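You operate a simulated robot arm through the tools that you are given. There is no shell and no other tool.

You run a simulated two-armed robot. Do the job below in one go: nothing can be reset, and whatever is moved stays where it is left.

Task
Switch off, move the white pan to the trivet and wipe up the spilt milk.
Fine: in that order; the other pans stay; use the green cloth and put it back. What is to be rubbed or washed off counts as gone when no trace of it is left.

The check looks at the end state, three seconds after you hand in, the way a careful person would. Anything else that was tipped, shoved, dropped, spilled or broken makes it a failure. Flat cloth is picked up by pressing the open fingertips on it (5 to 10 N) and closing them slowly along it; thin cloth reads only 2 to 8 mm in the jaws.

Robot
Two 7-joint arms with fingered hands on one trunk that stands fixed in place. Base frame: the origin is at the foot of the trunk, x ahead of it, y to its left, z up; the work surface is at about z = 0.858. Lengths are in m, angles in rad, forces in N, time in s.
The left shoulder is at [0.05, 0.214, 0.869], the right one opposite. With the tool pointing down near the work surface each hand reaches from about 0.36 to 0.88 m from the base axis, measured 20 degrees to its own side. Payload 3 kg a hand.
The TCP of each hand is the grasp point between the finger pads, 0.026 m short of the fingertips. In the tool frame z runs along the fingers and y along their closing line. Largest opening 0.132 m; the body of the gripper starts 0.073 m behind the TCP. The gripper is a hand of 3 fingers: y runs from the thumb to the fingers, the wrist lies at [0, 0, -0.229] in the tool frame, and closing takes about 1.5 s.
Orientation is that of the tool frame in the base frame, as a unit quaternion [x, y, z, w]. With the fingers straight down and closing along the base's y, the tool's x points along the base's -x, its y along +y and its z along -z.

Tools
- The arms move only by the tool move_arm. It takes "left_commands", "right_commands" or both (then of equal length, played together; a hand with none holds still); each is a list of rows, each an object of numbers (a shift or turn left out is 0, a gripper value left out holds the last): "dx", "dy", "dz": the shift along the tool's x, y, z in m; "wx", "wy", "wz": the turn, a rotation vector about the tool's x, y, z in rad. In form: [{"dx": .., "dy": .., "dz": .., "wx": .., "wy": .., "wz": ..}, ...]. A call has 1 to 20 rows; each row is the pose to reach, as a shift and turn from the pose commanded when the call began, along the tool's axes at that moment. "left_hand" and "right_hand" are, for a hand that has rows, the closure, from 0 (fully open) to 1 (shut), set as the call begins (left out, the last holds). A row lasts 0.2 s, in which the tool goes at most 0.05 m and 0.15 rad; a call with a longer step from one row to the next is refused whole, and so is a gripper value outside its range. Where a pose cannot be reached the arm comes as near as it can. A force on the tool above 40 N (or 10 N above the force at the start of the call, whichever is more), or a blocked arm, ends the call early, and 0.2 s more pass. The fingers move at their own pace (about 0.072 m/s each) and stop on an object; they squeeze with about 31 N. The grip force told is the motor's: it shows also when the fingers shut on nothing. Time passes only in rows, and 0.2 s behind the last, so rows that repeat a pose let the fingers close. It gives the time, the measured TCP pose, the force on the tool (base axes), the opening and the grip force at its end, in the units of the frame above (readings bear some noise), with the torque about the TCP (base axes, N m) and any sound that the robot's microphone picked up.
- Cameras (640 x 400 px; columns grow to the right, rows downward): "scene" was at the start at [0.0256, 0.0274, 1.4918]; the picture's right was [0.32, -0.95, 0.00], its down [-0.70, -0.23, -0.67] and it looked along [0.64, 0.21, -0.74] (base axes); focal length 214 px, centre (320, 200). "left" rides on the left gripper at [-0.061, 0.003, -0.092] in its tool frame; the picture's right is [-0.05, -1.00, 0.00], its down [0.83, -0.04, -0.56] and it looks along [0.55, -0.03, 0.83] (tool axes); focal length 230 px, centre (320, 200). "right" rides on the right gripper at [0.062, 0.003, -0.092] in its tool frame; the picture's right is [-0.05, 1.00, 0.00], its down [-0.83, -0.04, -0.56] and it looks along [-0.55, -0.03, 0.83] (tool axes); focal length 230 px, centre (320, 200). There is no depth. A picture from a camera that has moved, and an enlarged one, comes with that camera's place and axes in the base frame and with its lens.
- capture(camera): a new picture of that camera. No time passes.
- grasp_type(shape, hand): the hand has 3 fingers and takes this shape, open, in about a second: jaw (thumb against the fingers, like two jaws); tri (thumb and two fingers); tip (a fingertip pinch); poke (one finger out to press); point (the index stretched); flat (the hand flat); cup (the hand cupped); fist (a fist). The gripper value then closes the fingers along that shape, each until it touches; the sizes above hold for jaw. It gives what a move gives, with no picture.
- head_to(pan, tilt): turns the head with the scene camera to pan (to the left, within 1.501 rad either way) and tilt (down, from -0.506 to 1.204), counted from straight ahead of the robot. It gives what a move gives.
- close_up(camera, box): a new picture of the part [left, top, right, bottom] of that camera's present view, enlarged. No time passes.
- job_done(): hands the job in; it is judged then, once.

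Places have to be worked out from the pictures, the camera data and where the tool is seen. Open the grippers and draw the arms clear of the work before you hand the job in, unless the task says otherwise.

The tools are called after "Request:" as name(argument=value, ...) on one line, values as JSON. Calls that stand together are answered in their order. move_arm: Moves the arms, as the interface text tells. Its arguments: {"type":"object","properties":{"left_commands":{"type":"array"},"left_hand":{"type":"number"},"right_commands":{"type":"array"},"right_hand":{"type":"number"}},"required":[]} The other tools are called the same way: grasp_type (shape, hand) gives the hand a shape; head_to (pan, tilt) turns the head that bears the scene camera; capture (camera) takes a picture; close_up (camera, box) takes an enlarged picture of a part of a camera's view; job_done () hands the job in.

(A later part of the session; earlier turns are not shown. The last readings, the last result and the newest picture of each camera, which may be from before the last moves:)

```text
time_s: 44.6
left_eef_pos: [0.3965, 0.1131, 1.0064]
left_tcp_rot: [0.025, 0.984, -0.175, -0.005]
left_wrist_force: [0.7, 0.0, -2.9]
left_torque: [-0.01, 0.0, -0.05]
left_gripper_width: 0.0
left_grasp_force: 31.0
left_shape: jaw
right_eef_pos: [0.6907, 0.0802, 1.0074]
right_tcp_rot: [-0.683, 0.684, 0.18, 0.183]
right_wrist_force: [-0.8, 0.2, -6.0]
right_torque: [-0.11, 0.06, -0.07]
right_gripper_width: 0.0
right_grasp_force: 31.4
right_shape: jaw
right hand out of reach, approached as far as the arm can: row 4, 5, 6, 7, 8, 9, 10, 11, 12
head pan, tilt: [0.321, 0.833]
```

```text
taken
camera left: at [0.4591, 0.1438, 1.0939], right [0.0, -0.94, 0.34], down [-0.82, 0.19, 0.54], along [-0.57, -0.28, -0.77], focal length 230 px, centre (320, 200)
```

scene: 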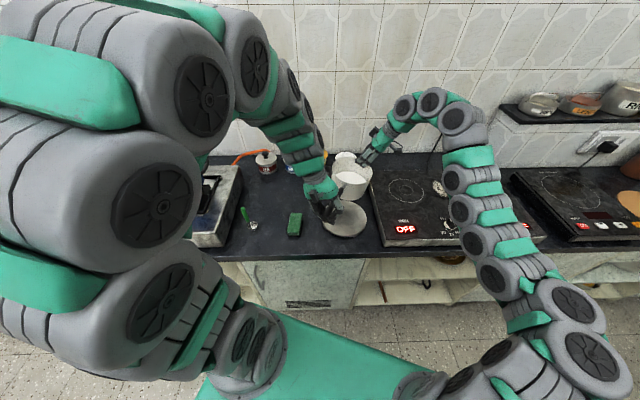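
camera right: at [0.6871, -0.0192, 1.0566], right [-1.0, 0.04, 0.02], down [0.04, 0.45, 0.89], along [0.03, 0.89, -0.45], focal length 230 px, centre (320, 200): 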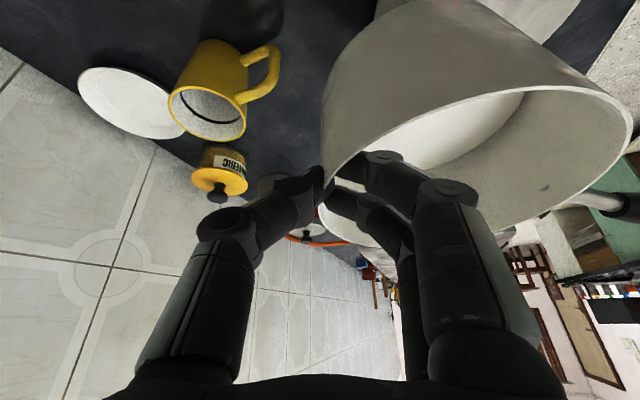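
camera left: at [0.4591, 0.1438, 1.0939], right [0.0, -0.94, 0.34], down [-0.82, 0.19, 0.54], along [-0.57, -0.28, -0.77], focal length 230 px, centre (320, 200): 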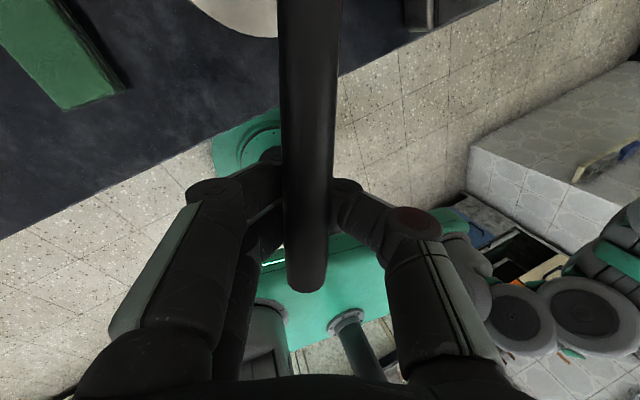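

The right wrist hit a joint limit at x≈0.69, so the pan stopped at about (0.62,0.096) and the left hand slid outward on the handle; it is still held and nothing spilled. Turning the pan clockwise in the air brings the right hand to an easier angle, so I start turning about 10° while moving toward the trivet centre.

Request:
move_arm(left_commands=[{"dx": 0.0003, "dy": 0.0052, "dz": -0.0019, "wy": 0.01, "wz": 0.0274}, {"dx": 0.0006, "dy": 0.0105, "dz": -0.0038, "wy": 0.02, "wz": 0.0547}, {"dx": 0.0008, "dy": 0.0158, "dz": -0.0058, "wy": 0.03, "wz": 0.0821}, {"dx": 0.0011, "dy": 0.021, "dz": -0.0077, "wy": 0.04, "wz": 0.1095}, {"dx": 0.0013, "dy": 0.0262, "dz": -0.0096, "wy": 0.05, "wz": 0.1368}, {"dx": 0.0016, "dy": 0.0315, "dz": -0.0115, "wy": 0.06, "wz": 0.1642}, {"dx": 0.0016, "dy": 0.0315, "dz": -0.0115, "wy": 0.06, "wz": 0.1642}], right_commands=[{"dx": 0.0014, "dy": 0.0064, "dz": -0.0008, "wx": 0.0145, "wz": 0.0253}, {"dx": 0.0028, "dy": 0.0128, "dz": -0.0017, "wx": 0.029, "wz": 0.0505}, {"dx": 0.0041, "dy": 0.0192, "dz": -0.0025, "wx": 0.0435, "wz": 0.0758}, {"dx": 0.0055, "dy": 0.0255, "dz": -0.0033, "wx": 0.058, "wz": 0.1011}, {"dx": 0.0069, "dy": 0.0319, "dz": -0.0042, "wx": 0.0725, "wz": 0.1263}, {"dx": 0.0083, "dy": 0.0383, "dz": -0.005, "wx": 0.087, "wz": 0.1516}, {"dx": 0.0083, "dy": 0.0383, "dz": -0.005, "wx": 0.087, "wz": 0.1516}])

Request:
capture(camera="right")

Request:
close_up(camera="scene", box=[260, 130, 440, 250])

Request:
capture(camera="left")

```text
time_s: 46.2
left_eef_pos: [0.3979, 0.149, 1.0064]
left_tcp_rot: [0.112, 0.978, -0.173, -0.02]
left_wrist_force: [2.2, -0.4, -3.3]
left_torque: [-0.03, 0.02, 0.01]
left_gripper_width: 0.0
left_grasp_force: 31.1
left_shape: jaw
right_eef_pos: [0.6834, 0.077, 1.0083]
right_tcp_rot: [-0.675, 0.692, 0.178, 0.185]
right_wrist_force: [-2.0, 1.1, -5.7]
right_torque: [-0.11, 0.08, -0.13]
right_gripper_width: 0.0
right_grasp_force: 30.3
right_shape: jaw
right hand out of reach, approached as far as the arm can: row 2, 3, 4, 5, 6, 7
head pan, tilt: [0.321, 0.833]
```

```text
taken
camera right: at [0.6776, -0.0222, 1.0566], right [-1.0, 0.07, 0.02], down [0.05, 0.44, 0.89], along [0.05, 0.89, -0.45], focal length 230 px, centre (320, 200)
```

right: 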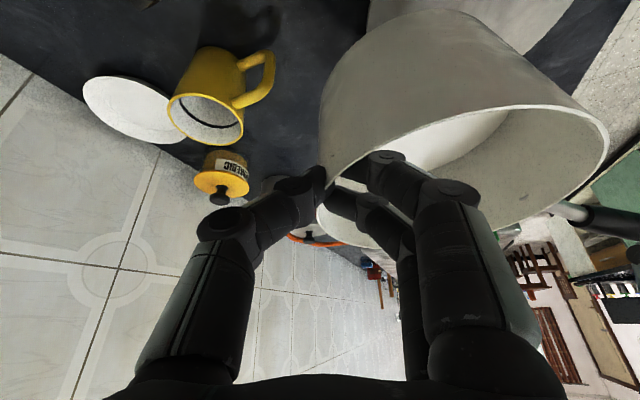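

```text
3.33 times, centred on (350, 190) of scene
camera zoom: at [0.0257, 0.0274, 1.4918], right [0.32, -0.95, 0.0], down [-0.7, -0.23, -0.67], along [0.64, 0.21, -0.74], focal length 715 px, centre (220, 233)
```

zoom: 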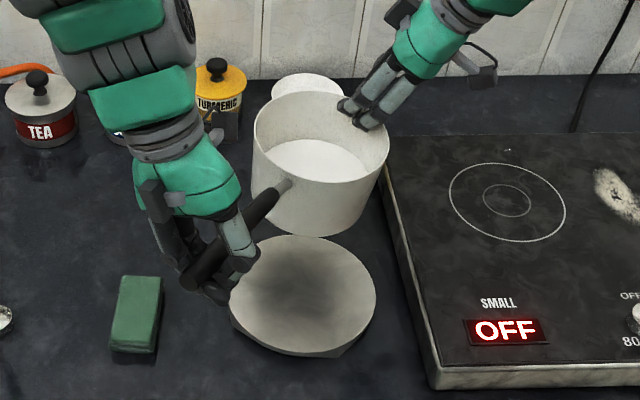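

```text
taken
camera left: at [0.4657, 0.1668, 1.0934], right [-0.16, -0.93, 0.34], down [-0.78, 0.33, 0.54], along [-0.61, -0.18, -0.77], focal length 230 px, centre (320, 200)
```

left: 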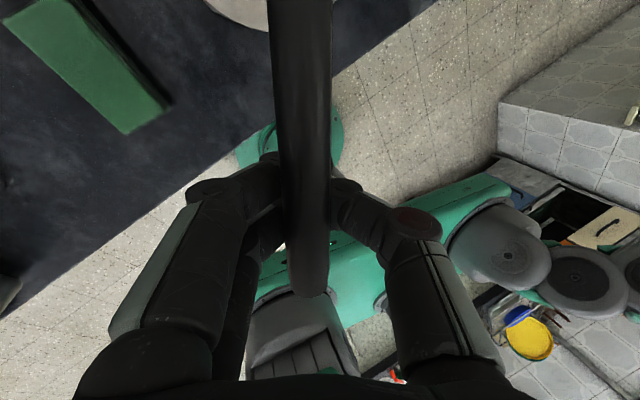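

The right arm still can't come nearer in this pose. Before choosing another way I test whether it gains reach lower down: both hands go down 3 cm together, the right also asked 3 cm toward the trivet.

Request:
move_arm(left_commands=[{"dy": 0.0021, "dz": 0.0056}, {"dy": 0.0041, "dz": 0.0112}, {"dy": 0.0062, "dz": 0.0169}, {"dy": 0.0082, "dz": 0.0225}, {"dy": 0.0103, "dz": 0.0281}, {"dy": 0.0103, "dz": 0.0281}], right_commands=[{"dx": 0.003, "dy": 0.006, "dz": 0.0052}, {"dx": 0.006, "dy": 0.012, "dz": 0.0104}, {"dx": 0.0089, "dy": 0.018, "dz": 0.0156}, {"dx": 0.0119, "dy": 0.024, "dz": 0.0208}, {"dx": 0.0149, "dy": 0.03, "dz": 0.026}, {"dx": 0.0149, "dy": 0.03, "dz": 0.026}])

Request:
close_up(camera="scene", box=[260, 80, 500, 230])

```text
time_s: 47.6
left_eef_pos: [0.397, 0.1471, 0.9754]
left_tcp_rot: [0.112, 0.978, -0.173, -0.019]
left_wrist_force: [-4.4, 0.9, -2.7]
left_torque: [-0.02, 0.0, -0.02]
left_gripper_width: 0.0
left_grasp_force: 31.0
left_shape: jaw
right_eef_pos: [0.6556, 0.0801, 0.9803]
right_tcp_rot: [-0.674, 0.692, 0.178, 0.184]
right_wrist_force: [3.7, -1.1, -6.0]
right_torque: [-0.1, -0.03, -0.11]
right_gripper_width: 0.0
right_grasp_force: 30.9
right_shape: jaw
right hand out of reach, approached as far as the arm can: row 1
head pan, tilt: [0.321, 0.833]
```

```text
2.67 times, centred on (380, 155) of scene
camera zoom: at [0.0257, 0.0274, 1.4918], right [0.32, -0.95, 0.0], down [-0.7, -0.23, -0.67], along [0.64, 0.21, -0.74], focal length 572 px, centre (160, 320)
```

zoom: 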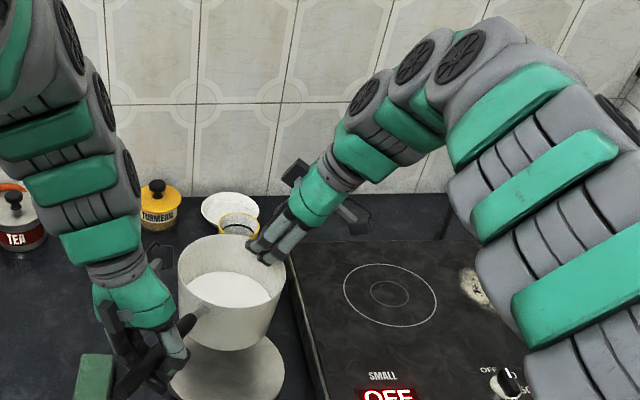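

Lower down the right arm did reach further: the pan centre is now near (0.587,0.097) and partly over the trivet. I continue the remaining 3.4 cm while descending 5 cm (left slightly less, to level the pan).

Request:
move_arm(left_commands=[{"dy": 0.0019, "dz": 0.0052}, {"dy": 0.0038, "dz": 0.0103}, {"dy": 0.0057, "dz": 0.0155}, {"dy": 0.0076, "dz": 0.0207}, {"dy": 0.0094, "dz": 0.0258}, {"dy": 0.0113, "dz": 0.031}, {"dy": 0.0132, "dz": 0.0361}, {"dy": 0.0151, "dz": 0.0413}, {"dy": 0.0151, "dz": 0.0413}], right_commands=[{"dx": 0.0029, "dy": 0.0043, "dz": 0.0055}, {"dx": 0.0057, "dy": 0.0085, "dz": 0.0111}, {"dx": 0.0086, "dy": 0.0128, "dz": 0.0166}, {"dx": 0.0114, "dy": 0.0171, "dz": 0.0222}, {"dx": 0.0143, "dy": 0.0213, "dz": 0.0277}, {"dx": 0.0171, "dy": 0.0256, "dz": 0.0332}, {"dx": 0.02, "dy": 0.0298, "dz": 0.0388}, {"dx": 0.0228, "dy": 0.0341, "dz": 0.0443}, {"dx": 0.0228, "dy": 0.0341, "dz": 0.0443}])

Request:
close_up(camera="scene", box=[260, 130, 440, 250])

Request:
capture(camera="right")

Request:
capture(camera="left")

```text
time_s: 49.6
left_eef_pos: [0.3987, 0.1469, 0.9329]
left_tcp_rot: [0.112, 0.978, -0.174, -0.019]
left_wrist_force: [-3.0, 1.0, -1.2]
left_torque: [-0.07, -0.02, 0.06]
left_gripper_width: 0.0
left_grasp_force: 31.1
left_shape: jaw
right_eef_pos: [0.6607, 0.0957, 0.9469]
right_tcp_rot: [-0.675, 0.692, 0.178, 0.184]
right_wrist_force: [2.9, -1.6, -5.0]
right_torque: [-0.11, -0.06, 0.01]
right_gripper_width: 0.0
right_grasp_force: 30.5
right_shape: jaw
right hand out of reach, approached as far as the arm can: row 1, 2, 3, 4, 5, 6, 7, 8, 9
head pan, tilt: [0.321, 0.833]
```

```text
3.33 times, centred on (350, 190) of scene
camera zoom: at [0.0257, 0.0274, 1.4918], right [0.32, -0.95, 0.0], down [-0.7, -0.23, -0.67], along [0.64, 0.21, -0.74], focal length 715 px, centre (220, 233)
```

zoom: 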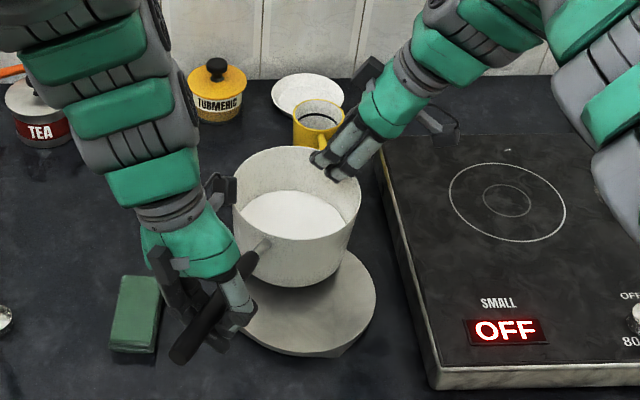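

```text
taken
camera right: at [0.6539, -0.0023, 0.995], right [-1.0, 0.07, 0.02], down [0.05, 0.45, 0.89], along [0.05, 0.89, -0.45], focal length 230 px, centre (320, 200)
```

right: 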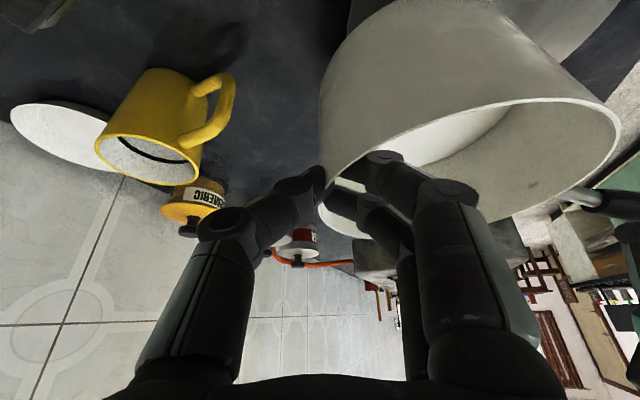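

```text
taken
camera left: at [0.4647, 0.1658, 1.0195], right [-0.16, -0.93, 0.34], down [-0.78, 0.33, 0.54], along [-0.61, -0.18, -0.77], focal length 230 px, centre (320, 200)
```

left: 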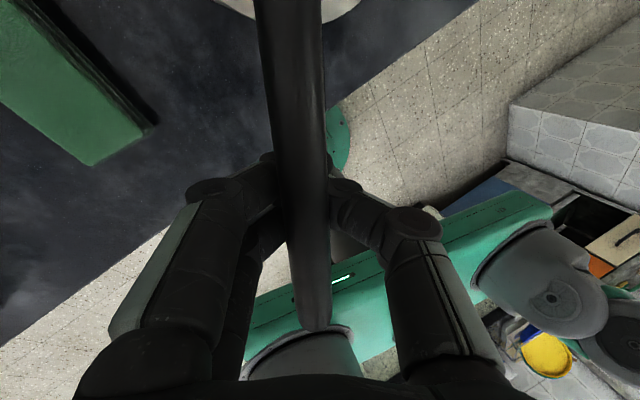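

The right arm's limit stops the pan at about (0.583,0.117), already mostly over the trivet (3 cm off centre) and tipped about 4° handle-down. I now level it by lowering mainly the right side while shifting right by ~1.5 cm; final centring can be done by sliding on the trivet with the handle.

Request:
move_arm(left_commands=[{"dx": -0.0004, "dy": -0.0011, "dz": 0.0018}, {"dx": -0.0008, "dy": -0.0021, "dz": 0.0036}, {"dx": -0.0012, "dy": -0.0032, "dz": 0.0054}, {"dx": -0.0015, "dy": -0.0043, "dz": 0.0072}, {"dx": -0.0019, "dy": -0.0053, "dz": 0.009}, {"dx": -0.0023, "dy": -0.0064, "dz": 0.0108}, {"dx": -0.0023, "dy": -0.0064, "dz": 0.0108}], right_commands=[{"dx": 0.005, "dy": 0.0008, "dz": 0.0029}, {"dx": 0.0099, "dy": 0.0015, "dz": 0.0058}, {"dx": 0.0149, "dy": 0.0023, "dz": 0.0088}, {"dx": 0.0198, "dy": 0.003, "dz": 0.0117}, {"dx": 0.0248, "dy": 0.0038, "dz": 0.0146}, {"dx": 0.0297, "dy": 0.0045, "dz": 0.0175}, {"dx": 0.0297, "dy": 0.0045, "dz": 0.0175}])

Request:
close_up(camera="scene", box=[260, 130, 440, 250])

Request:
capture(camera="right")

```text
time_s: 51.2
left_eef_pos: [0.3971, 0.1372, 0.9251]
left_tcp_rot: [0.11, 0.978, -0.173, -0.019]
left_wrist_force: [-0.1, 0.1, -0.3]
left_torque: [-0.02, 0.06, 0.02]
left_gripper_width: 0.0
left_grasp_force: 30.9
left_shape: jaw
right_eef_pos: [0.6722, 0.0891, 0.919]
right_tcp_rot: [-0.674, 0.692, 0.178, 0.186]
right_wrist_force: [0.7, 3.6, 17.4]
right_torque: [0.12, 0.2, -0.07]
right_gripper_width: 0.0
right_grasp_force: 30.9
right_shape: jaw
right hand out of reach, approached as far as the arm can: row 1, 2, 3, 4, 5, 6, 7
head pan, tilt: [0.321, 0.833]
```

```text
3.33 times, centred on (350, 190) of scene
camera zoom: at [0.0254, 0.0274, 1.4918], right [0.32, -0.95, 0.0], down [-0.7, -0.23, -0.67], along [0.64, 0.21, -0.74], focal length 715 px, centre (220, 233)
```

zoom: 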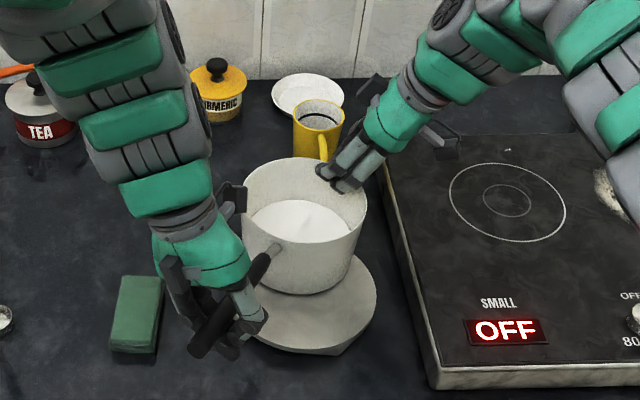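

```text
taken
camera right: at [0.6657, -0.009, 0.9678], right [-1.0, 0.07, 0.02], down [0.05, 0.44, 0.9], along [0.06, 0.89, -0.45], focal length 230 px, centre (320, 200)
```

right: 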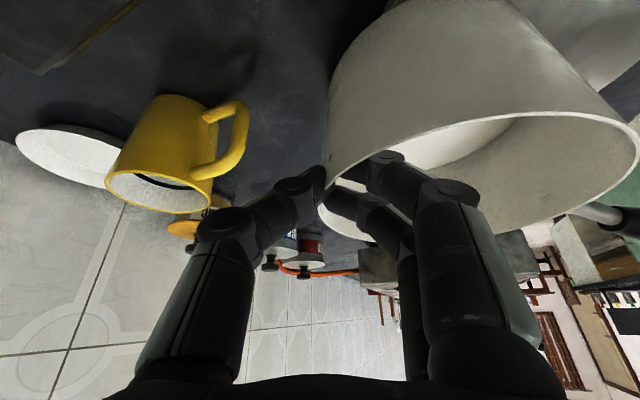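

The right hand now feels 17 N upward: the pan has landed on the trivet (centre about (0.60,0.112), some 4-5 cm behind the trivet's centre, stable). I ease off a little, then open the right hand.

Request:
move_arm(right_commands=[{"dx": -0.0007, "dz": -0.0013}, {"dx": -0.0015, "dz": -0.0026}, {"dx": -0.0015, "dz": -0.0026}])

Request:
close_up(camera="scene", box=[290, 145, 400, 245])

```text
time_s: 52.0
left_eef_pos: [0.3974, 0.1374, 0.9245]
left_tcp_rot: [0.112, 0.978, -0.174, -0.019]
left_wrist_force: [0.0, -0.4, -1.8]
left_torque: [-0.04, 0.03, -0.01]
left_gripper_width: 0.0
left_grasp_force: 31.1
left_shape: jaw
right_eef_pos: [0.6727, 0.0883, 0.9211]
right_tcp_rot: [-0.674, 0.693, 0.178, 0.184]
right_wrist_force: [-0.4, 0.3, -4.9]
right_torque: [-0.09, 0.06, -0.04]
right_gripper_width: 0.0
right_grasp_force: 31.4
right_shape: jaw
head pan, tilt: [0.321, 0.833]
```

```text
4.00 times, centred on (345, 195) of scene
camera zoom: at [0.0257, 0.0274, 1.4918], right [0.32, -0.95, 0.0], down [-0.7, -0.23, -0.67], along [0.64, 0.21, -0.74], focal length 858 px, centre (220, 220)
```

zoom: 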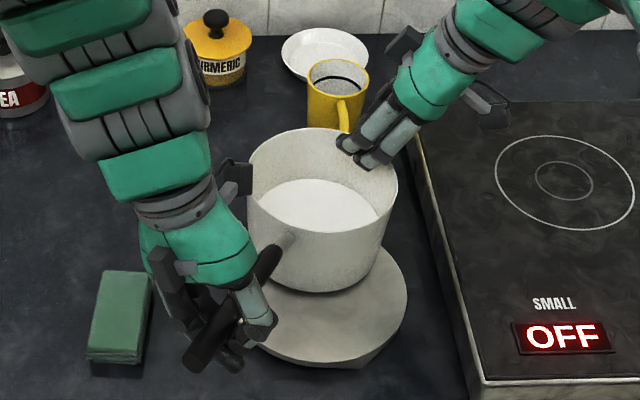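

Raising 2 mm lifted it off again, so the landing height is about TCP z 0.919. I set it back down by 3 mm with both hands and then open the right hand.

Request:
move_arm(left_commands=[{"dy": 0.0005, "dz": 0.0014}, {"dy": 0.001, "dz": 0.0028}, {"dy": 0.001, "dz": 0.0028}], right_commands=[{"dx": 0.0007, "dz": 0.0013}, {"dx": 0.0014, "dz": 0.0025}, {"dx": 0.0014, "dz": 0.0025}])

Request:
close_up(camera="right", box=[300, 0, 640, 220])

```text
time_s: 52.8
left_eef_pos: [0.3961, 0.137, 0.9218]
left_tcp_rot: [0.111, 0.979, -0.173, -0.019]
left_wrist_force: [0.0, 0.0, -0.1]
left_torque: [0.03, -0.02, -0.02]
left_gripper_width: 0.0
left_grasp_force: 30.8
left_shape: jaw
right_eef_pos: [0.6746, 0.0889, 0.9196]
right_tcp_rot: [-0.675, 0.692, 0.177, 0.185]
right_wrist_force: [-1.3, 1.5, 11.1]
right_torque: [0.03, 0.16, 0.01]
right_gripper_width: 0.0002
right_grasp_force: 30.8
right_shape: jaw
head pan, tilt: [0.321, 0.833]
```

```text
1.82 times, centred on (470, 110) of right
camera zoom: at [0.6678, -0.0093, 0.9686], right [-1.0, 0.07, 0.02], down [0.05, 0.44, 0.9], along [0.06, 0.89, -0.45], focal length 418 px, centre (47, 364)
```

zoom: 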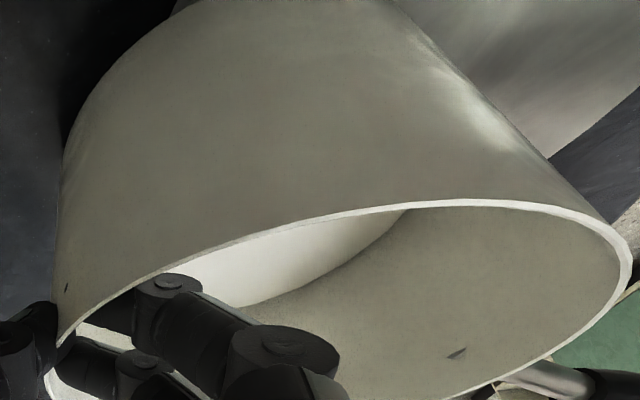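

Pan rests on the trivet (left load 0, right pushing slightly down). I open the right hand in place.

Request:
move_arm(right_commands=[{}, {}, {}, {}], right_hand=0.45)

Request:
capture(camera="right")

Request:
close_up(camera="scene", box=[290, 145, 400, 245])

```text
time_s: 53.8
left_eef_pos: [0.3966, 0.1367, 0.9214]
left_tcp_rot: [0.111, 0.978, -0.174, -0.02]
left_wrist_force: [-1.5, 0.6, -1.1]
left_torque: [0.0, 0.02, 0.03]
left_gripper_width: 0.0001
left_grasp_force: 30.9
left_shape: jaw
right_eef_pos: [0.6741, 0.09, 0.9207]
right_tcp_rot: [-0.674, 0.692, 0.178, 0.186]
right_wrist_force: [-0.4, 0.9, 0.0]
right_torque: [0.0, 0.03, 0.01]
right_gripper_width: 0.0718
right_grasp_force: 0.1
right_shape: jaw
head pan, tilt: [0.321, 0.833]
```

```text
taken
camera right: at [0.6677, -0.0095, 0.968], right [-1.0, 0.07, 0.02], down [0.05, 0.44, 0.89], along [0.06, 0.89, -0.45], focal length 230 px, centre (320, 200)
```

right: 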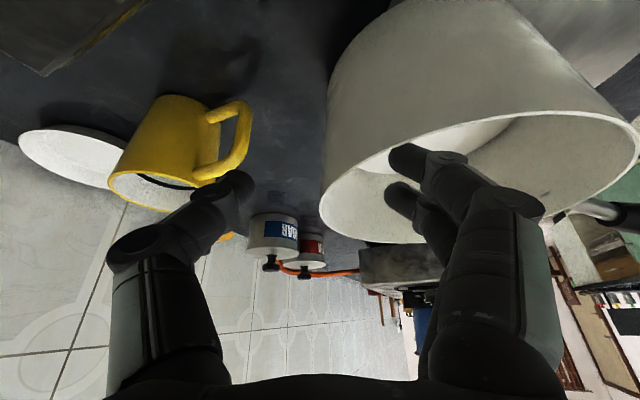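

```text
4.00 times, centred on (345, 195) of scene
camera zoom: at [0.0257, 0.0274, 1.4918], right [0.32, -0.95, 0.0], down [-0.7, -0.23, -0.67], along [0.64, 0.21, -0.74], focal length 858 px, centre (220, 220)
```

zoom: 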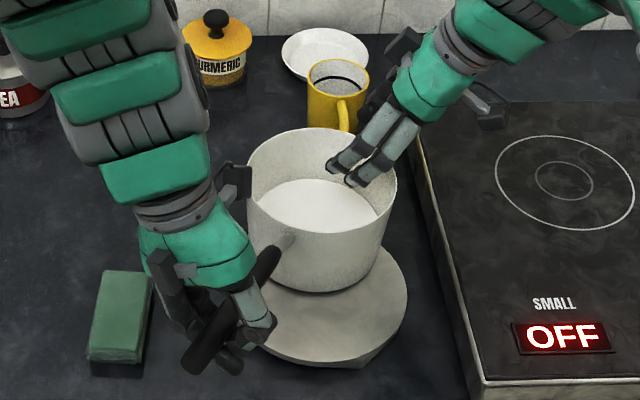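

Pan stays put, milk calm, mug untouched. I withdraw the right hand along its own axis (up and to the right).

Request:
move_arm(right_commands=[{"dz": -0.02}, {"dz": -0.05}, {"dz": -0.09}, {"dz": -0.13}, {"dz": -0.17}])

Request:
capture(camera="right")

Request:
capture(camera="left")

Request:
close_up(camera="scene", box=[270, 135, 410, 245])

```text
time_s: 55.0
left_eef_pos: [0.3976, 0.1367, 0.9213]
left_tcp_rot: [0.112, 0.978, -0.174, -0.019]
left_wrist_force: [-0.3, -0.7, -1.1]
left_torque: [0.01, 0.02, -0.01]
left_gripper_width: 0.0001
left_grasp_force: 30.7
left_shape: jaw
right_eef_pos: [0.6696, 0.0032, 1.0688]
right_tcp_rot: [-0.672, 0.694, 0.176, 0.187]
right_wrist_force: [0.2, -0.9, -0.1]
right_torque: [0.07, 0.04, -0.03]
right_gripper_width: 0.0721
right_grasp_force: 0.0
right_shape: jaw
head pan, tilt: [0.321, 0.833]
```

```text
taken
camera right: at [0.663, -0.0957, 1.1178], right [-1.0, 0.08, 0.02], down [0.05, 0.44, 0.89], along [0.06, 0.89, -0.45], focal length 230 px, centre (320, 200)
```

right: 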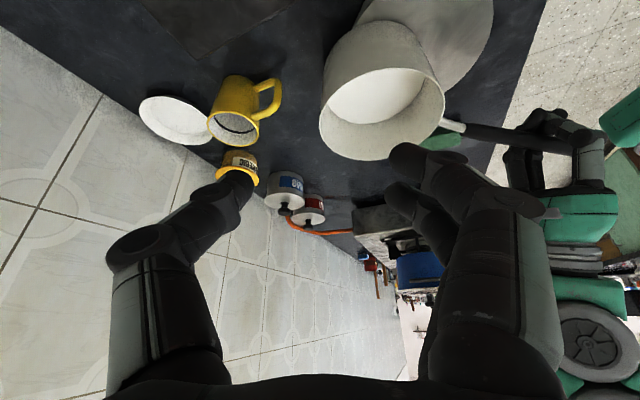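

```text
taken
camera left: at [0.4644, 0.1557, 1.0081], right [-0.16, -0.93, 0.34], down [-0.78, 0.33, 0.54], along [-0.61, -0.18, -0.77], focal length 230 px, centre (320, 200)
```

left: 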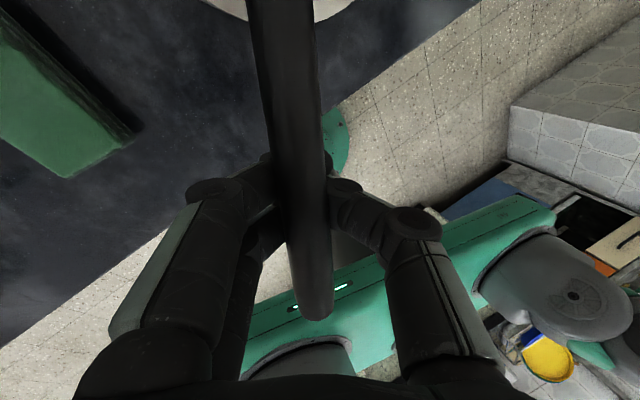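

```text
3.64 times, centred on (340, 190) of scene
camera zoom: at [0.0255, 0.0272, 1.4918], right [0.32, -0.95, 0.0], down [-0.7, -0.23, -0.67], along [0.64, 0.21, -0.74], focal length 780 px, centre (247, 236)
```

zoom: 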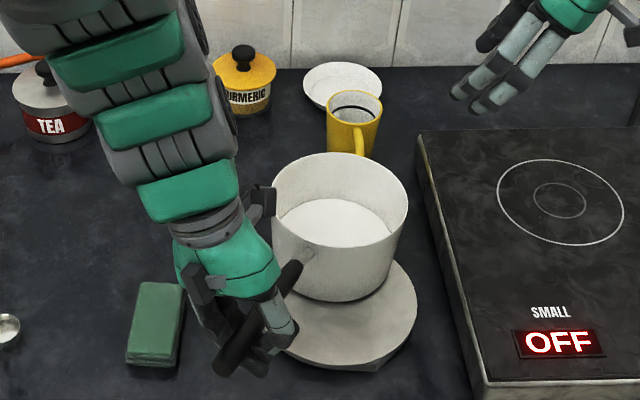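

Right hand is clear. The pan base centre is about (0.606,0.114), so it must slide roughly 6 cm toward me to centre on the trivet. I open the left fingers slightly and move them up the handle toward the pan for a better pull.

Request:
move_arm(left_commands=[{}, {}, {}, {"dx": -0.015, "dy": 0.0024, "dz": 0.0012}, {"dx": -0.03, "dy": 0.0047, "dz": 0.0025}, {"dx": -0.045, "dy": 0.0071, "dz": 0.0037}, {"dx": -0.0599, "dy": 0.0094, "dz": 0.005}, {"dx": -0.0599, "dy": 0.0094, "dz": 0.005}], left_hand=0.6)

Request:
capture(camera="left")

Request:
close_up(camera="scene", box=[270, 135, 410, 245])

Request:
capture(camera="right")

```text
time_s: 56.8
left_eef_pos: [0.457, 0.1318, 0.9142]
left_tcp_rot: [0.111, 0.979, -0.172, -0.02]
left_wrist_force: [0.1, -0.5, 0.3]
left_torque: [0.03, 0.0, 0.03]
left_gripper_width: 0.0522
left_grasp_force: 0.0
left_shape: jaw
right_eef_pos: [0.6696, 0.0048, 1.0679]
right_tcp_rot: [-0.673, 0.693, 0.178, 0.186]
right_wrist_force: [0.0, -0.7, 0.4]
right_torque: [0.0, -0.01, 0.0]
right_gripper_width: 0.0721
right_grasp_force: 0.0
right_shape: jaw
head pan, tilt: [0.321, 0.833]
```

```text
taken
camera left: at [0.524, 0.1509, 1.0021], right [-0.16, -0.93, 0.34], down [-0.78, 0.33, 0.54], along [-0.61, -0.18, -0.77], focal length 230 px, centre (320, 200)
```

left: 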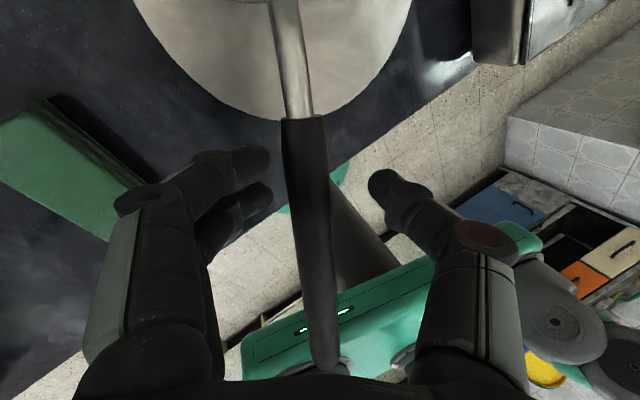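

```text
3.64 times, centred on (340, 190) of scene
camera zoom: at [0.0256, 0.0274, 1.4918], right [0.32, -0.95, 0.0], down [-0.7, -0.23, -0.67], along [0.64, 0.21, -0.74], focal length 780 px, centre (247, 236)
```

zoom: 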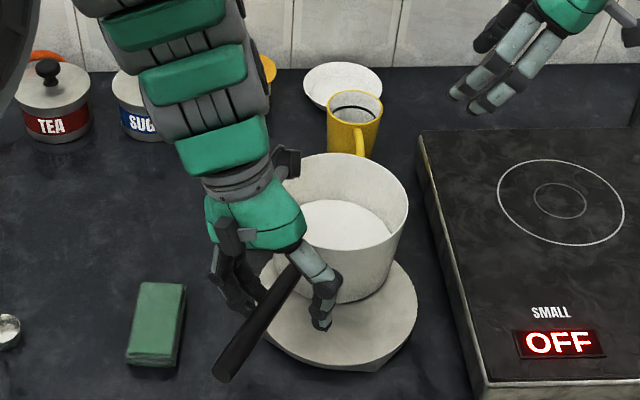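

```text
taken
camera right: at [0.6629, -0.0934, 1.1172], right [-1.0, 0.07, 0.02], down [0.05, 0.44, 0.89], along [0.06, 0.89, -0.45], focal length 230 px, centre (320, 200)
```

right: 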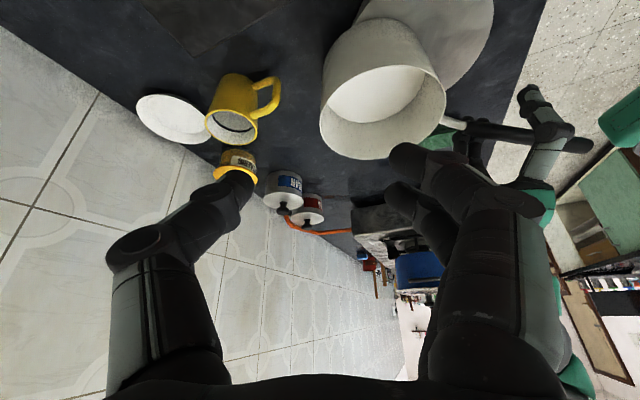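

The left hand straddles the handle 15 cm from the pan centre. I close it to pinch.

Request:
move_arm(left_commands=[{}, {}, {}, {}, {}, {}], left_hand=1.0)

Request:
capture(camera="left")

```text
time_s: 58.2
left_eef_pos: [0.4566, 0.1315, 0.9154]
left_tcp_rot: [0.11, 0.979, -0.173, -0.019]
left_wrist_force: [0.6, -0.5, 0.3]
left_torque: [0.01, 0.01, 0.05]
left_gripper_width: 0.0
left_grasp_force: 31.2
left_shape: jaw
right_eef_pos: [0.67, 0.005, 1.069]
right_tcp_rot: [-0.674, 0.693, 0.177, 0.187]
right_wrist_force: [1.2, -0.3, -0.2]
right_torque: [0.01, 0.01, -0.02]
right_gripper_width: 0.0722
right_grasp_force: 0.2
right_shape: jaw
head pan, tilt: [0.321, 0.833]
```

```text
taken
camera left: at [0.5239, 0.1508, 1.0021], right [-0.16, -0.93, 0.34], down [-0.78, 0.33, 0.54], along [-0.61, -0.18, -0.77], focal length 230 px, centre (320, 200)
```

left: 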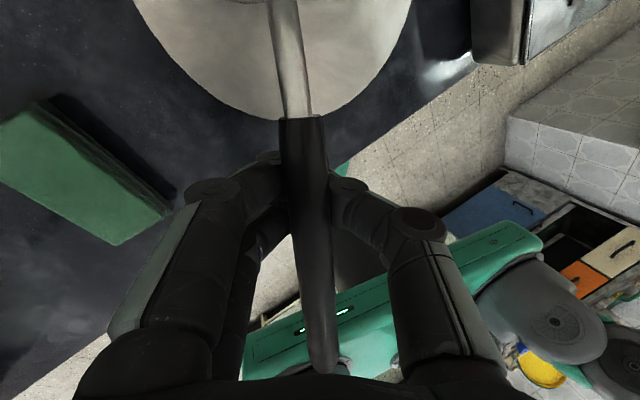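

It is caged again with light contact. I pull 3 cm slowly toward the trivet centre and check if the pan follows.

Request:
move_arm(left_commands=[{"dx": 0.0047, "dy": -0.0017, "dz": 0.0006}, {"dx": 0.0094, "dy": -0.0033, "dz": 0.0012}, {"dx": 0.0142, "dy": -0.005, "dz": 0.0018}, {"dx": 0.0189, "dy": -0.0067, "dz": 0.0025}, {"dx": 0.0236, "dy": -0.0083, "dz": 0.0031}, {"dx": 0.0283, "dy": -0.01, "dz": 0.0037}, {"dx": 0.0283, "dy": -0.01, "dz": 0.0037}])

Request:
capture(camera="left")

Request:
close_up(camera="scene", box=[270, 135, 410, 245])

```text
time_s: 59.8
left_eef_pos: [0.4251, 0.1277, 0.914]
left_tcp_rot: [0.112, 0.978, -0.174, -0.02]
left_wrist_force: [1.4, 0.3, -0.2]
left_torque: [0.01, 0.05, 0.08]
left_gripper_width: 0.0
left_grasp_force: 31.0
left_shape: jaw
right_eef_pos: [0.669, 0.0048, 1.0689]
right_tcp_rot: [-0.674, 0.692, 0.178, 0.186]
right_wrist_force: [0.4, 0.6, 0.1]
right_torque: [0.0, -0.02, -0.01]
right_gripper_width: 0.0722
right_grasp_force: 0.0
right_shape: jaw
head pan, tilt: [0.321, 0.833]
```

```text
taken
camera left: at [0.4935, 0.146, 1.0008], right [-0.16, -0.93, 0.34], down [-0.78, 0.33, 0.54], along [-0.61, -0.18, -0.77], focal length 230 px, centre (320, 200)
```

left: 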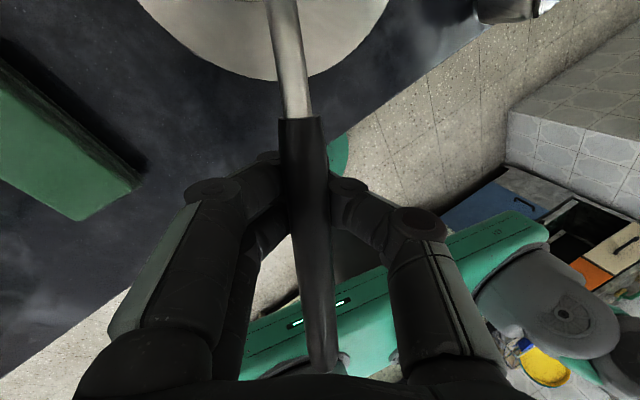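

```text
3.64 times, centred on (340, 190) of scene
camera zoom: at [0.0257, 0.0274, 1.4918], right [0.32, -0.95, 0.0], down [-0.7, -0.23, -0.67], along [0.64, 0.21, -0.74], focal length 780 px, centre (247, 236)
```

zoom: 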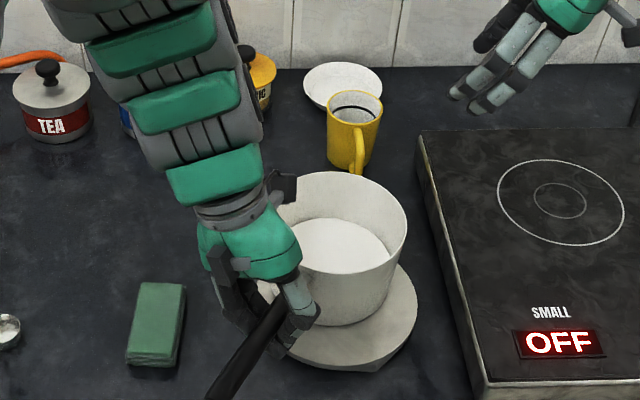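

The pan follows perfectly with the trivet staying in place. The base centre is about (0.572,0.101); I pull 2.4 cm more.

Request:
move_arm(left_commands=[{"dx": 0.0047, "dy": -0.001, "dz": 0.0004}, {"dx": 0.0093, "dy": -0.002, "dz": 0.0008}, {"dx": 0.014, "dy": -0.0031, "dz": 0.0011}, {"dx": 0.0187, "dy": -0.0041, "dz": 0.0015}, {"dx": 0.0233, "dy": -0.0051, "dz": 0.0019}, {"dx": 0.0233, "dy": -0.0051, "dz": 0.0019}])

Request:
capture(camera="left")

Request:
close_up(camera="scene", box=[270, 135, 410, 245])

Request:
capture(camera="right")

```text
time_s: 61.2
left_eef_pos: [0.4034, 0.1259, 0.913]
left_tcp_rot: [0.111, 0.978, -0.173, -0.019]
left_wrist_force: [2.8, -0.4, 0.7]
left_torque: [0.02, 0.02, 0.09]
left_gripper_width: 0.0
left_grasp_force: 30.8
left_shape: jaw
right_eef_pos: [0.6694, 0.0047, 1.0688]
right_tcp_rot: [-0.674, 0.692, 0.178, 0.185]
right_wrist_force: [0.1, 0.0, -0.2]
right_torque: [0.0, -0.05, 0.01]
right_gripper_width: 0.0724
right_grasp_force: 0.1
right_shape: jaw
head pan, tilt: [0.321, 0.833]
```

```text
taken
camera left: at [0.4701, 0.145, 1.0006], right [-0.16, -0.93, 0.34], down [-0.78, 0.33, 0.54], along [-0.61, -0.18, -0.77], focal length 230 px, centre (320, 200)
```

left: 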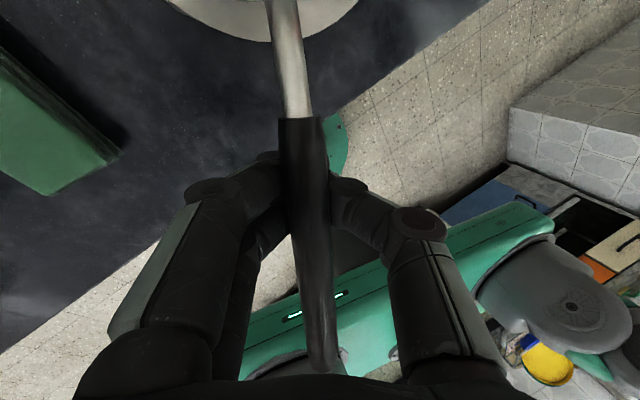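

```text
3.64 times, centred on (340, 190) of scene
camera zoom: at [0.0257, 0.0274, 1.4918], right [0.32, -0.95, 0.0], down [-0.7, -0.23, -0.67], along [0.64, 0.21, -0.74], focal length 780 px, centre (247, 236)
```

zoom: 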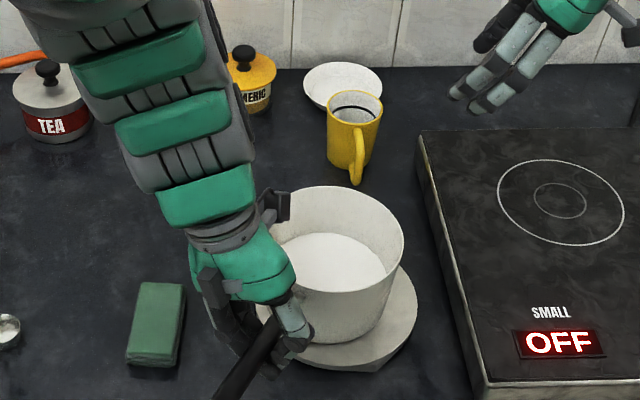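

```text
taken
camera right: at [0.6629, -0.0934, 1.1172], right [-1.0, 0.07, 0.02], down [0.05, 0.44, 0.89], along [0.06, 0.89, -0.45], focal length 230 px, centre (320, 200)
```

right: 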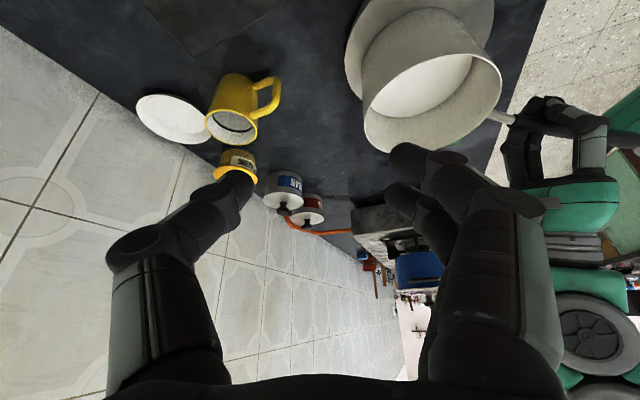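

The pan base is now centred on the trivet within the limits of what I can see. I open the left hand and withdraw it along its axis, up and to the left.

Request:
move_arm(left_commands=[{}, {}, {}, {}, {"dz": -0.02}, {"dz": -0.05}, {"dz": -0.09}, {"dz": -0.13}, {"dz": -0.17}], left_hand=0.3)

Request:
capture(camera="left")

Request:
capture(camera="scene")

Request:
capture(camera="right")

```text
time_s: 63.2
left_eef_pos: [0.4131, 0.1829, 1.0757]
left_tcp_rot: [0.112, 0.978, -0.173, -0.021]
left_wrist_force: [-0.1, -0.3, 0.1]
left_torque: [-0.02, 0.02, 0.01]
left_gripper_width: 0.0924
left_grasp_force: 0.0
left_shape: jaw
right_eef_pos: [0.6691, 0.0052, 1.0683]
right_tcp_rot: [-0.674, 0.693, 0.177, 0.186]
right_wrist_force: [0.1, -0.5, 0.0]
right_torque: [0.02, 0.01, 0.01]
right_gripper_width: 0.0721
right_grasp_force: 0.0
right_shape: jaw
head pan, tilt: [0.321, 0.833]
```

```text
taken
camera left: at [0.4805, 0.2013, 1.1626], right [-0.16, -0.93, 0.34], down [-0.78, 0.33, 0.54], along [-0.61, -0.18, -0.77], focal length 230 px, centre (320, 200)
```

left: 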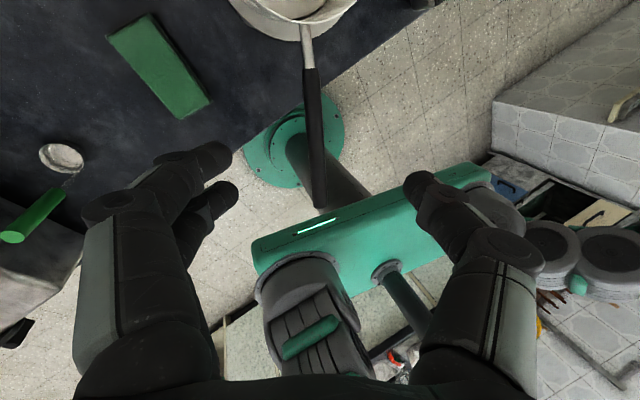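

```text
taken
```

scene: 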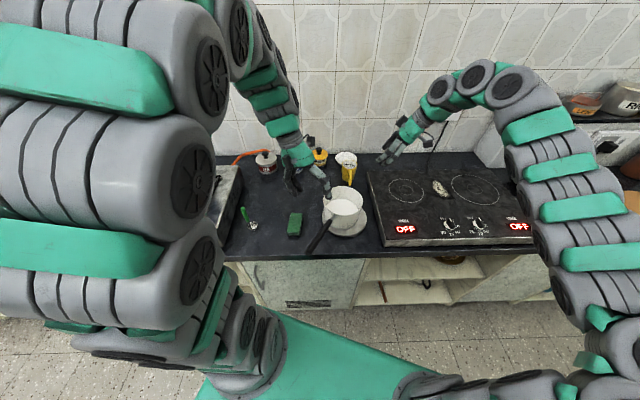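

```text
taken
camera right: at [0.6628, -0.0934, 1.1172], right [-1.0, 0.07, 0.02], down [0.05, 0.44, 0.89], along [0.06, 0.89, -0.45], focal length 230 px, centre (320, 200)
```

right: 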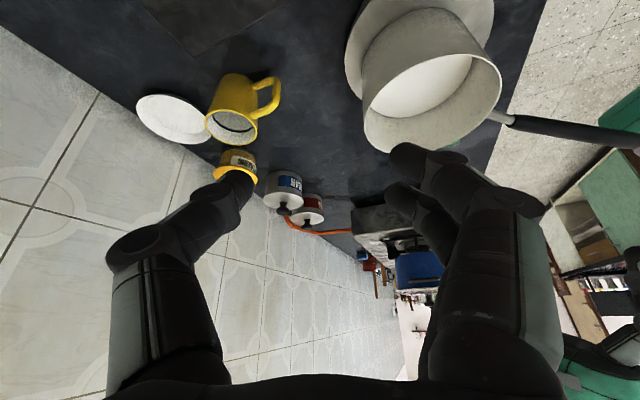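

The pan stands on the trivet and all else is unmoved. Now the cloth: I swing the left arm away to the left and up, and bring the right hand back upright to go for the cloth.

Request:
move_arm(left_commands=[{"dx": 0.009, "dy": 0.024, "dz": -0.029}, {"dx": 0.018, "dy": 0.048, "dz": -0.058}, {"dx": 0.0265, "dy": 0.0726, "dz": -0.0863}, {"dx": 0.0354, "dy": 0.0968, "dz": -0.115}, {"dx": 0.0443, "dy": 0.121, "dz": -0.1438}, {"dx": 0.0531, "dy": 0.1452, "dz": -0.1726}, {"dx": 0.062, "dy": 0.1694, "dz": -0.2013}, {"dx": 0.0708, "dy": 0.1936, "dz": -0.2301}], right_commands=[{"dx": 0.0133, "dy": 0.0057, "dz": -0.0148, "wy": 0.065}, {"dx": 0.0266, "dy": 0.0114, "dz": -0.0295, "wy": 0.13}, {"dx": 0.04, "dy": 0.0171, "dz": -0.0443, "wy": 0.195}, {"dx": 0.0533, "dy": 0.0228, "dz": -0.0591, "wy": 0.26}, {"dx": 0.0666, "dy": 0.0285, "dz": -0.0738, "wy": 0.325}, {"dx": 0.0799, "dy": 0.0342, "dz": -0.0886, "wy": 0.39}, {"dx": 0.0932, "dy": 0.0399, "dz": -0.1033, "wy": 0.455}, {"dx": 0.1065, "dy": 0.0456, "dz": -0.1181, "wy": 0.52}], right_hand=0.3)

Request:
capture(camera="scene")

Request:
capture(camera="right")

Request:
capture(camera="left")

```text
time_s: 65.0
left_eef_pos: [0.4069, 0.4114, 1.1996]
left_tcp_rot: [0.111, 0.979, -0.173, -0.019]
left_wrist_force: [-1.0, -0.4, 0.5]
left_torque: [0.03, -0.01, 0.01]
left_gripper_width: 0.0925
left_grasp_force: 0.0
left_shape: jaw
left hand out of reach, approached as far as the arm can: row 7, 8
right_eef_pos: [0.6223, -0.1447, 1.1172]
right_tcp_rot: [-0.698, 0.716, -0.002, 0.002]
right_wrist_force: [0.6, 0.7, -0.2]
right_torque: [0.02, 0.0, -0.03]
right_gripper_width: 0.0923
right_grasp_force: 0.1
right_shape: jaw
head pan, tilt: [0.321, 0.833]
```

```text
taken
```

scene: 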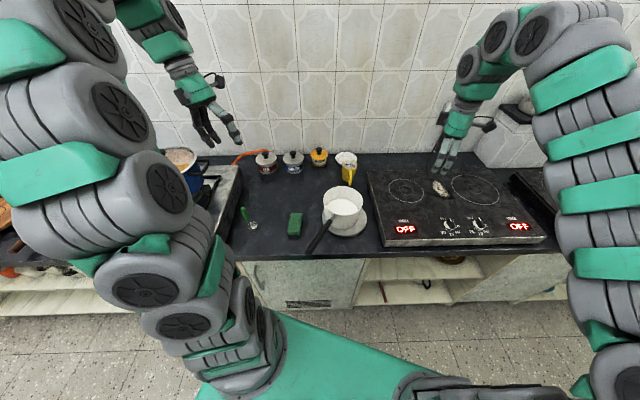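

```text
taken
camera right: at [0.6169, -0.2052, 1.2091], right [-1.0, 0.08, 0.0], down [0.06, 0.83, 0.56], along [0.05, 0.55, -0.83], focal length 230 px, centre (320, 200)
```

right: 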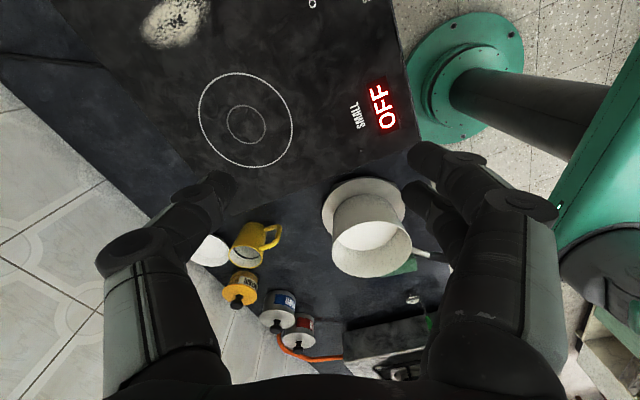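

```text
taken
camera left: at [0.4728, 0.4304, 1.2864], right [-0.16, -0.93, 0.34], down [-0.78, 0.33, 0.54], along [-0.61, -0.18, -0.77], focal length 230 px, centre (320, 200)
```

left: 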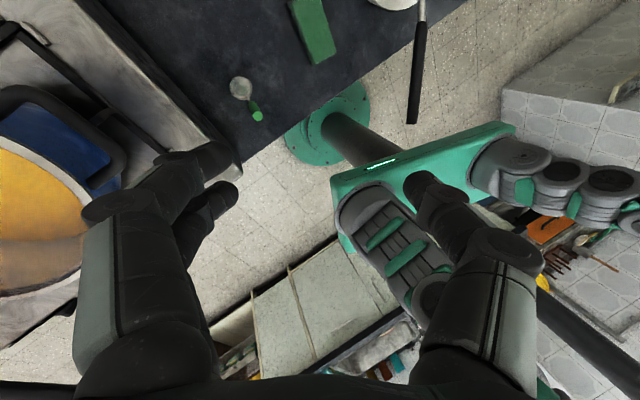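

Left arm is out of the way. I zoom in to verify the pan's seat on the trivet and the bare hob.

Request:
close_up(camera="scene", box=[270, 140, 430, 250])

Request:
close_up(camera="scene", box=[370, 160, 500, 240])

Request:
close_up(camera="right", box=[290, 150, 450, 290])

```text
3.64 times, centred on (350, 195) of scene
camera zoom: at [0.0256, 0.0274, 1.4918], right [0.32, -0.95, 0.0], down [-0.7, -0.23, -0.67], along [0.64, 0.21, -0.74], focal length 780 px, centre (211, 218)
```

zoom: 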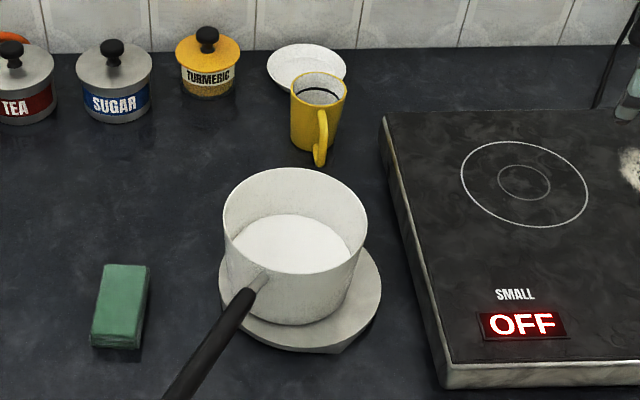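

```text
4.92 times, centred on (435, 200) of scene
camera zoom: at [0.0256, 0.0274, 1.4918], right [0.32, -0.95, 0.0], down [-0.7, -0.23, -0.67], along [0.64, 0.21, -0.74], focal length 1056 px, centre (-246, 200)
```

zoom: 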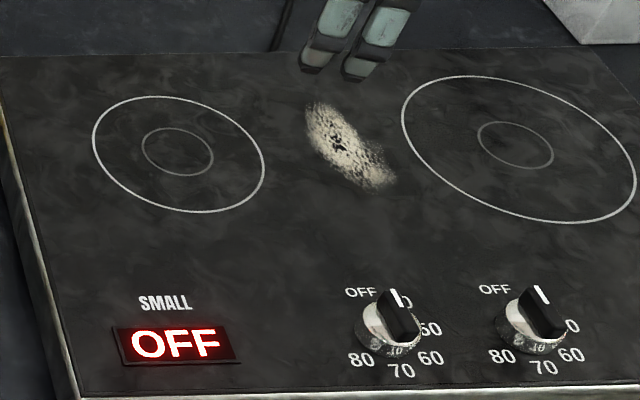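

```text
2.86 times, centred on (370, 220) of right
camera zoom: at [0.6169, -0.2052, 1.2091], right [-1.0, 0.08, 0.0], down [0.06, 0.83, 0.56], along [0.05, 0.55, -0.83], focal length 657 px, centre (177, 143)
```

zoom: 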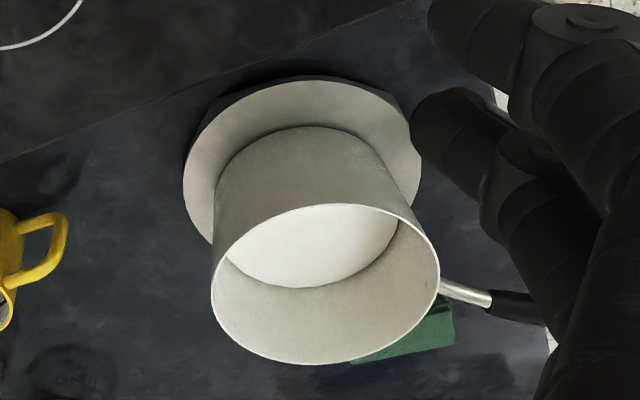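

The pan is fully on the trivet, the hob underneath is clean, and the spill lies from about (0.833,-0.228) to (0.744,-0.277). I take the left arm further away and turn and move the right hand over toward the cloth, passing above the pan.

Request:
move_arm(left_commands=[{"dx": -0.0028, "dy": 0.0184, "dz": -0.0173, "wx": -0.07}, {"dx": -0.0056, "dy": 0.0368, "dz": -0.0347, "wx": -0.14}, {"dx": -0.0084, "dy": 0.0552, "dz": -0.052, "wx": -0.21}, {"dx": -0.0112, "dy": 0.0736, "dz": -0.0694, "wx": -0.28}, {"dx": -0.014, "dy": 0.092, "dz": -0.0867, "wx": -0.35}, {"dx": -0.014, "dy": 0.092, "dz": -0.0867, "wx": -0.35}], right_commands=[{"wz": 0.14}, {"wz": 0.28}, {"wz": 0.42}, {"wz": 0.56}, {"wz": 0.7}, {"wz": 0.84}])

Request:
capture(camera="scene")

```text
time_s: 66.4
left_eef_pos: [0.4461, 0.5243, 1.2478]
left_tcp_rot: [0.113, 0.994, 0.001, 0.0]
left_wrist_force: [-0.1, -0.6, -0.2]
left_torque: [0.0, 0.02, -0.02]
left_gripper_width: 0.0926
left_grasp_force: 0.0
left_shape: jaw
left hand out of reach, approached as far as the arm can: row 1, 2, 3, 4
right_eef_pos: [0.6221, -0.1454, 1.1171]
right_tcp_rot: [-0.344, 0.939, -0.001, 0.003]
right_wrist_force: [0.3, 0.2, 0.5]
right_torque: [0.0, 0.03, 0.03]
right_gripper_width: 0.092
right_grasp_force: 0.1
right_shape: jaw
head pan, tilt: [0.321, 0.833]
```

```text
taken
```

scene: 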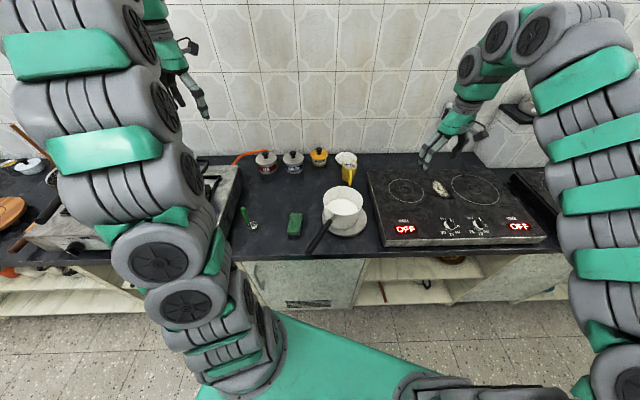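

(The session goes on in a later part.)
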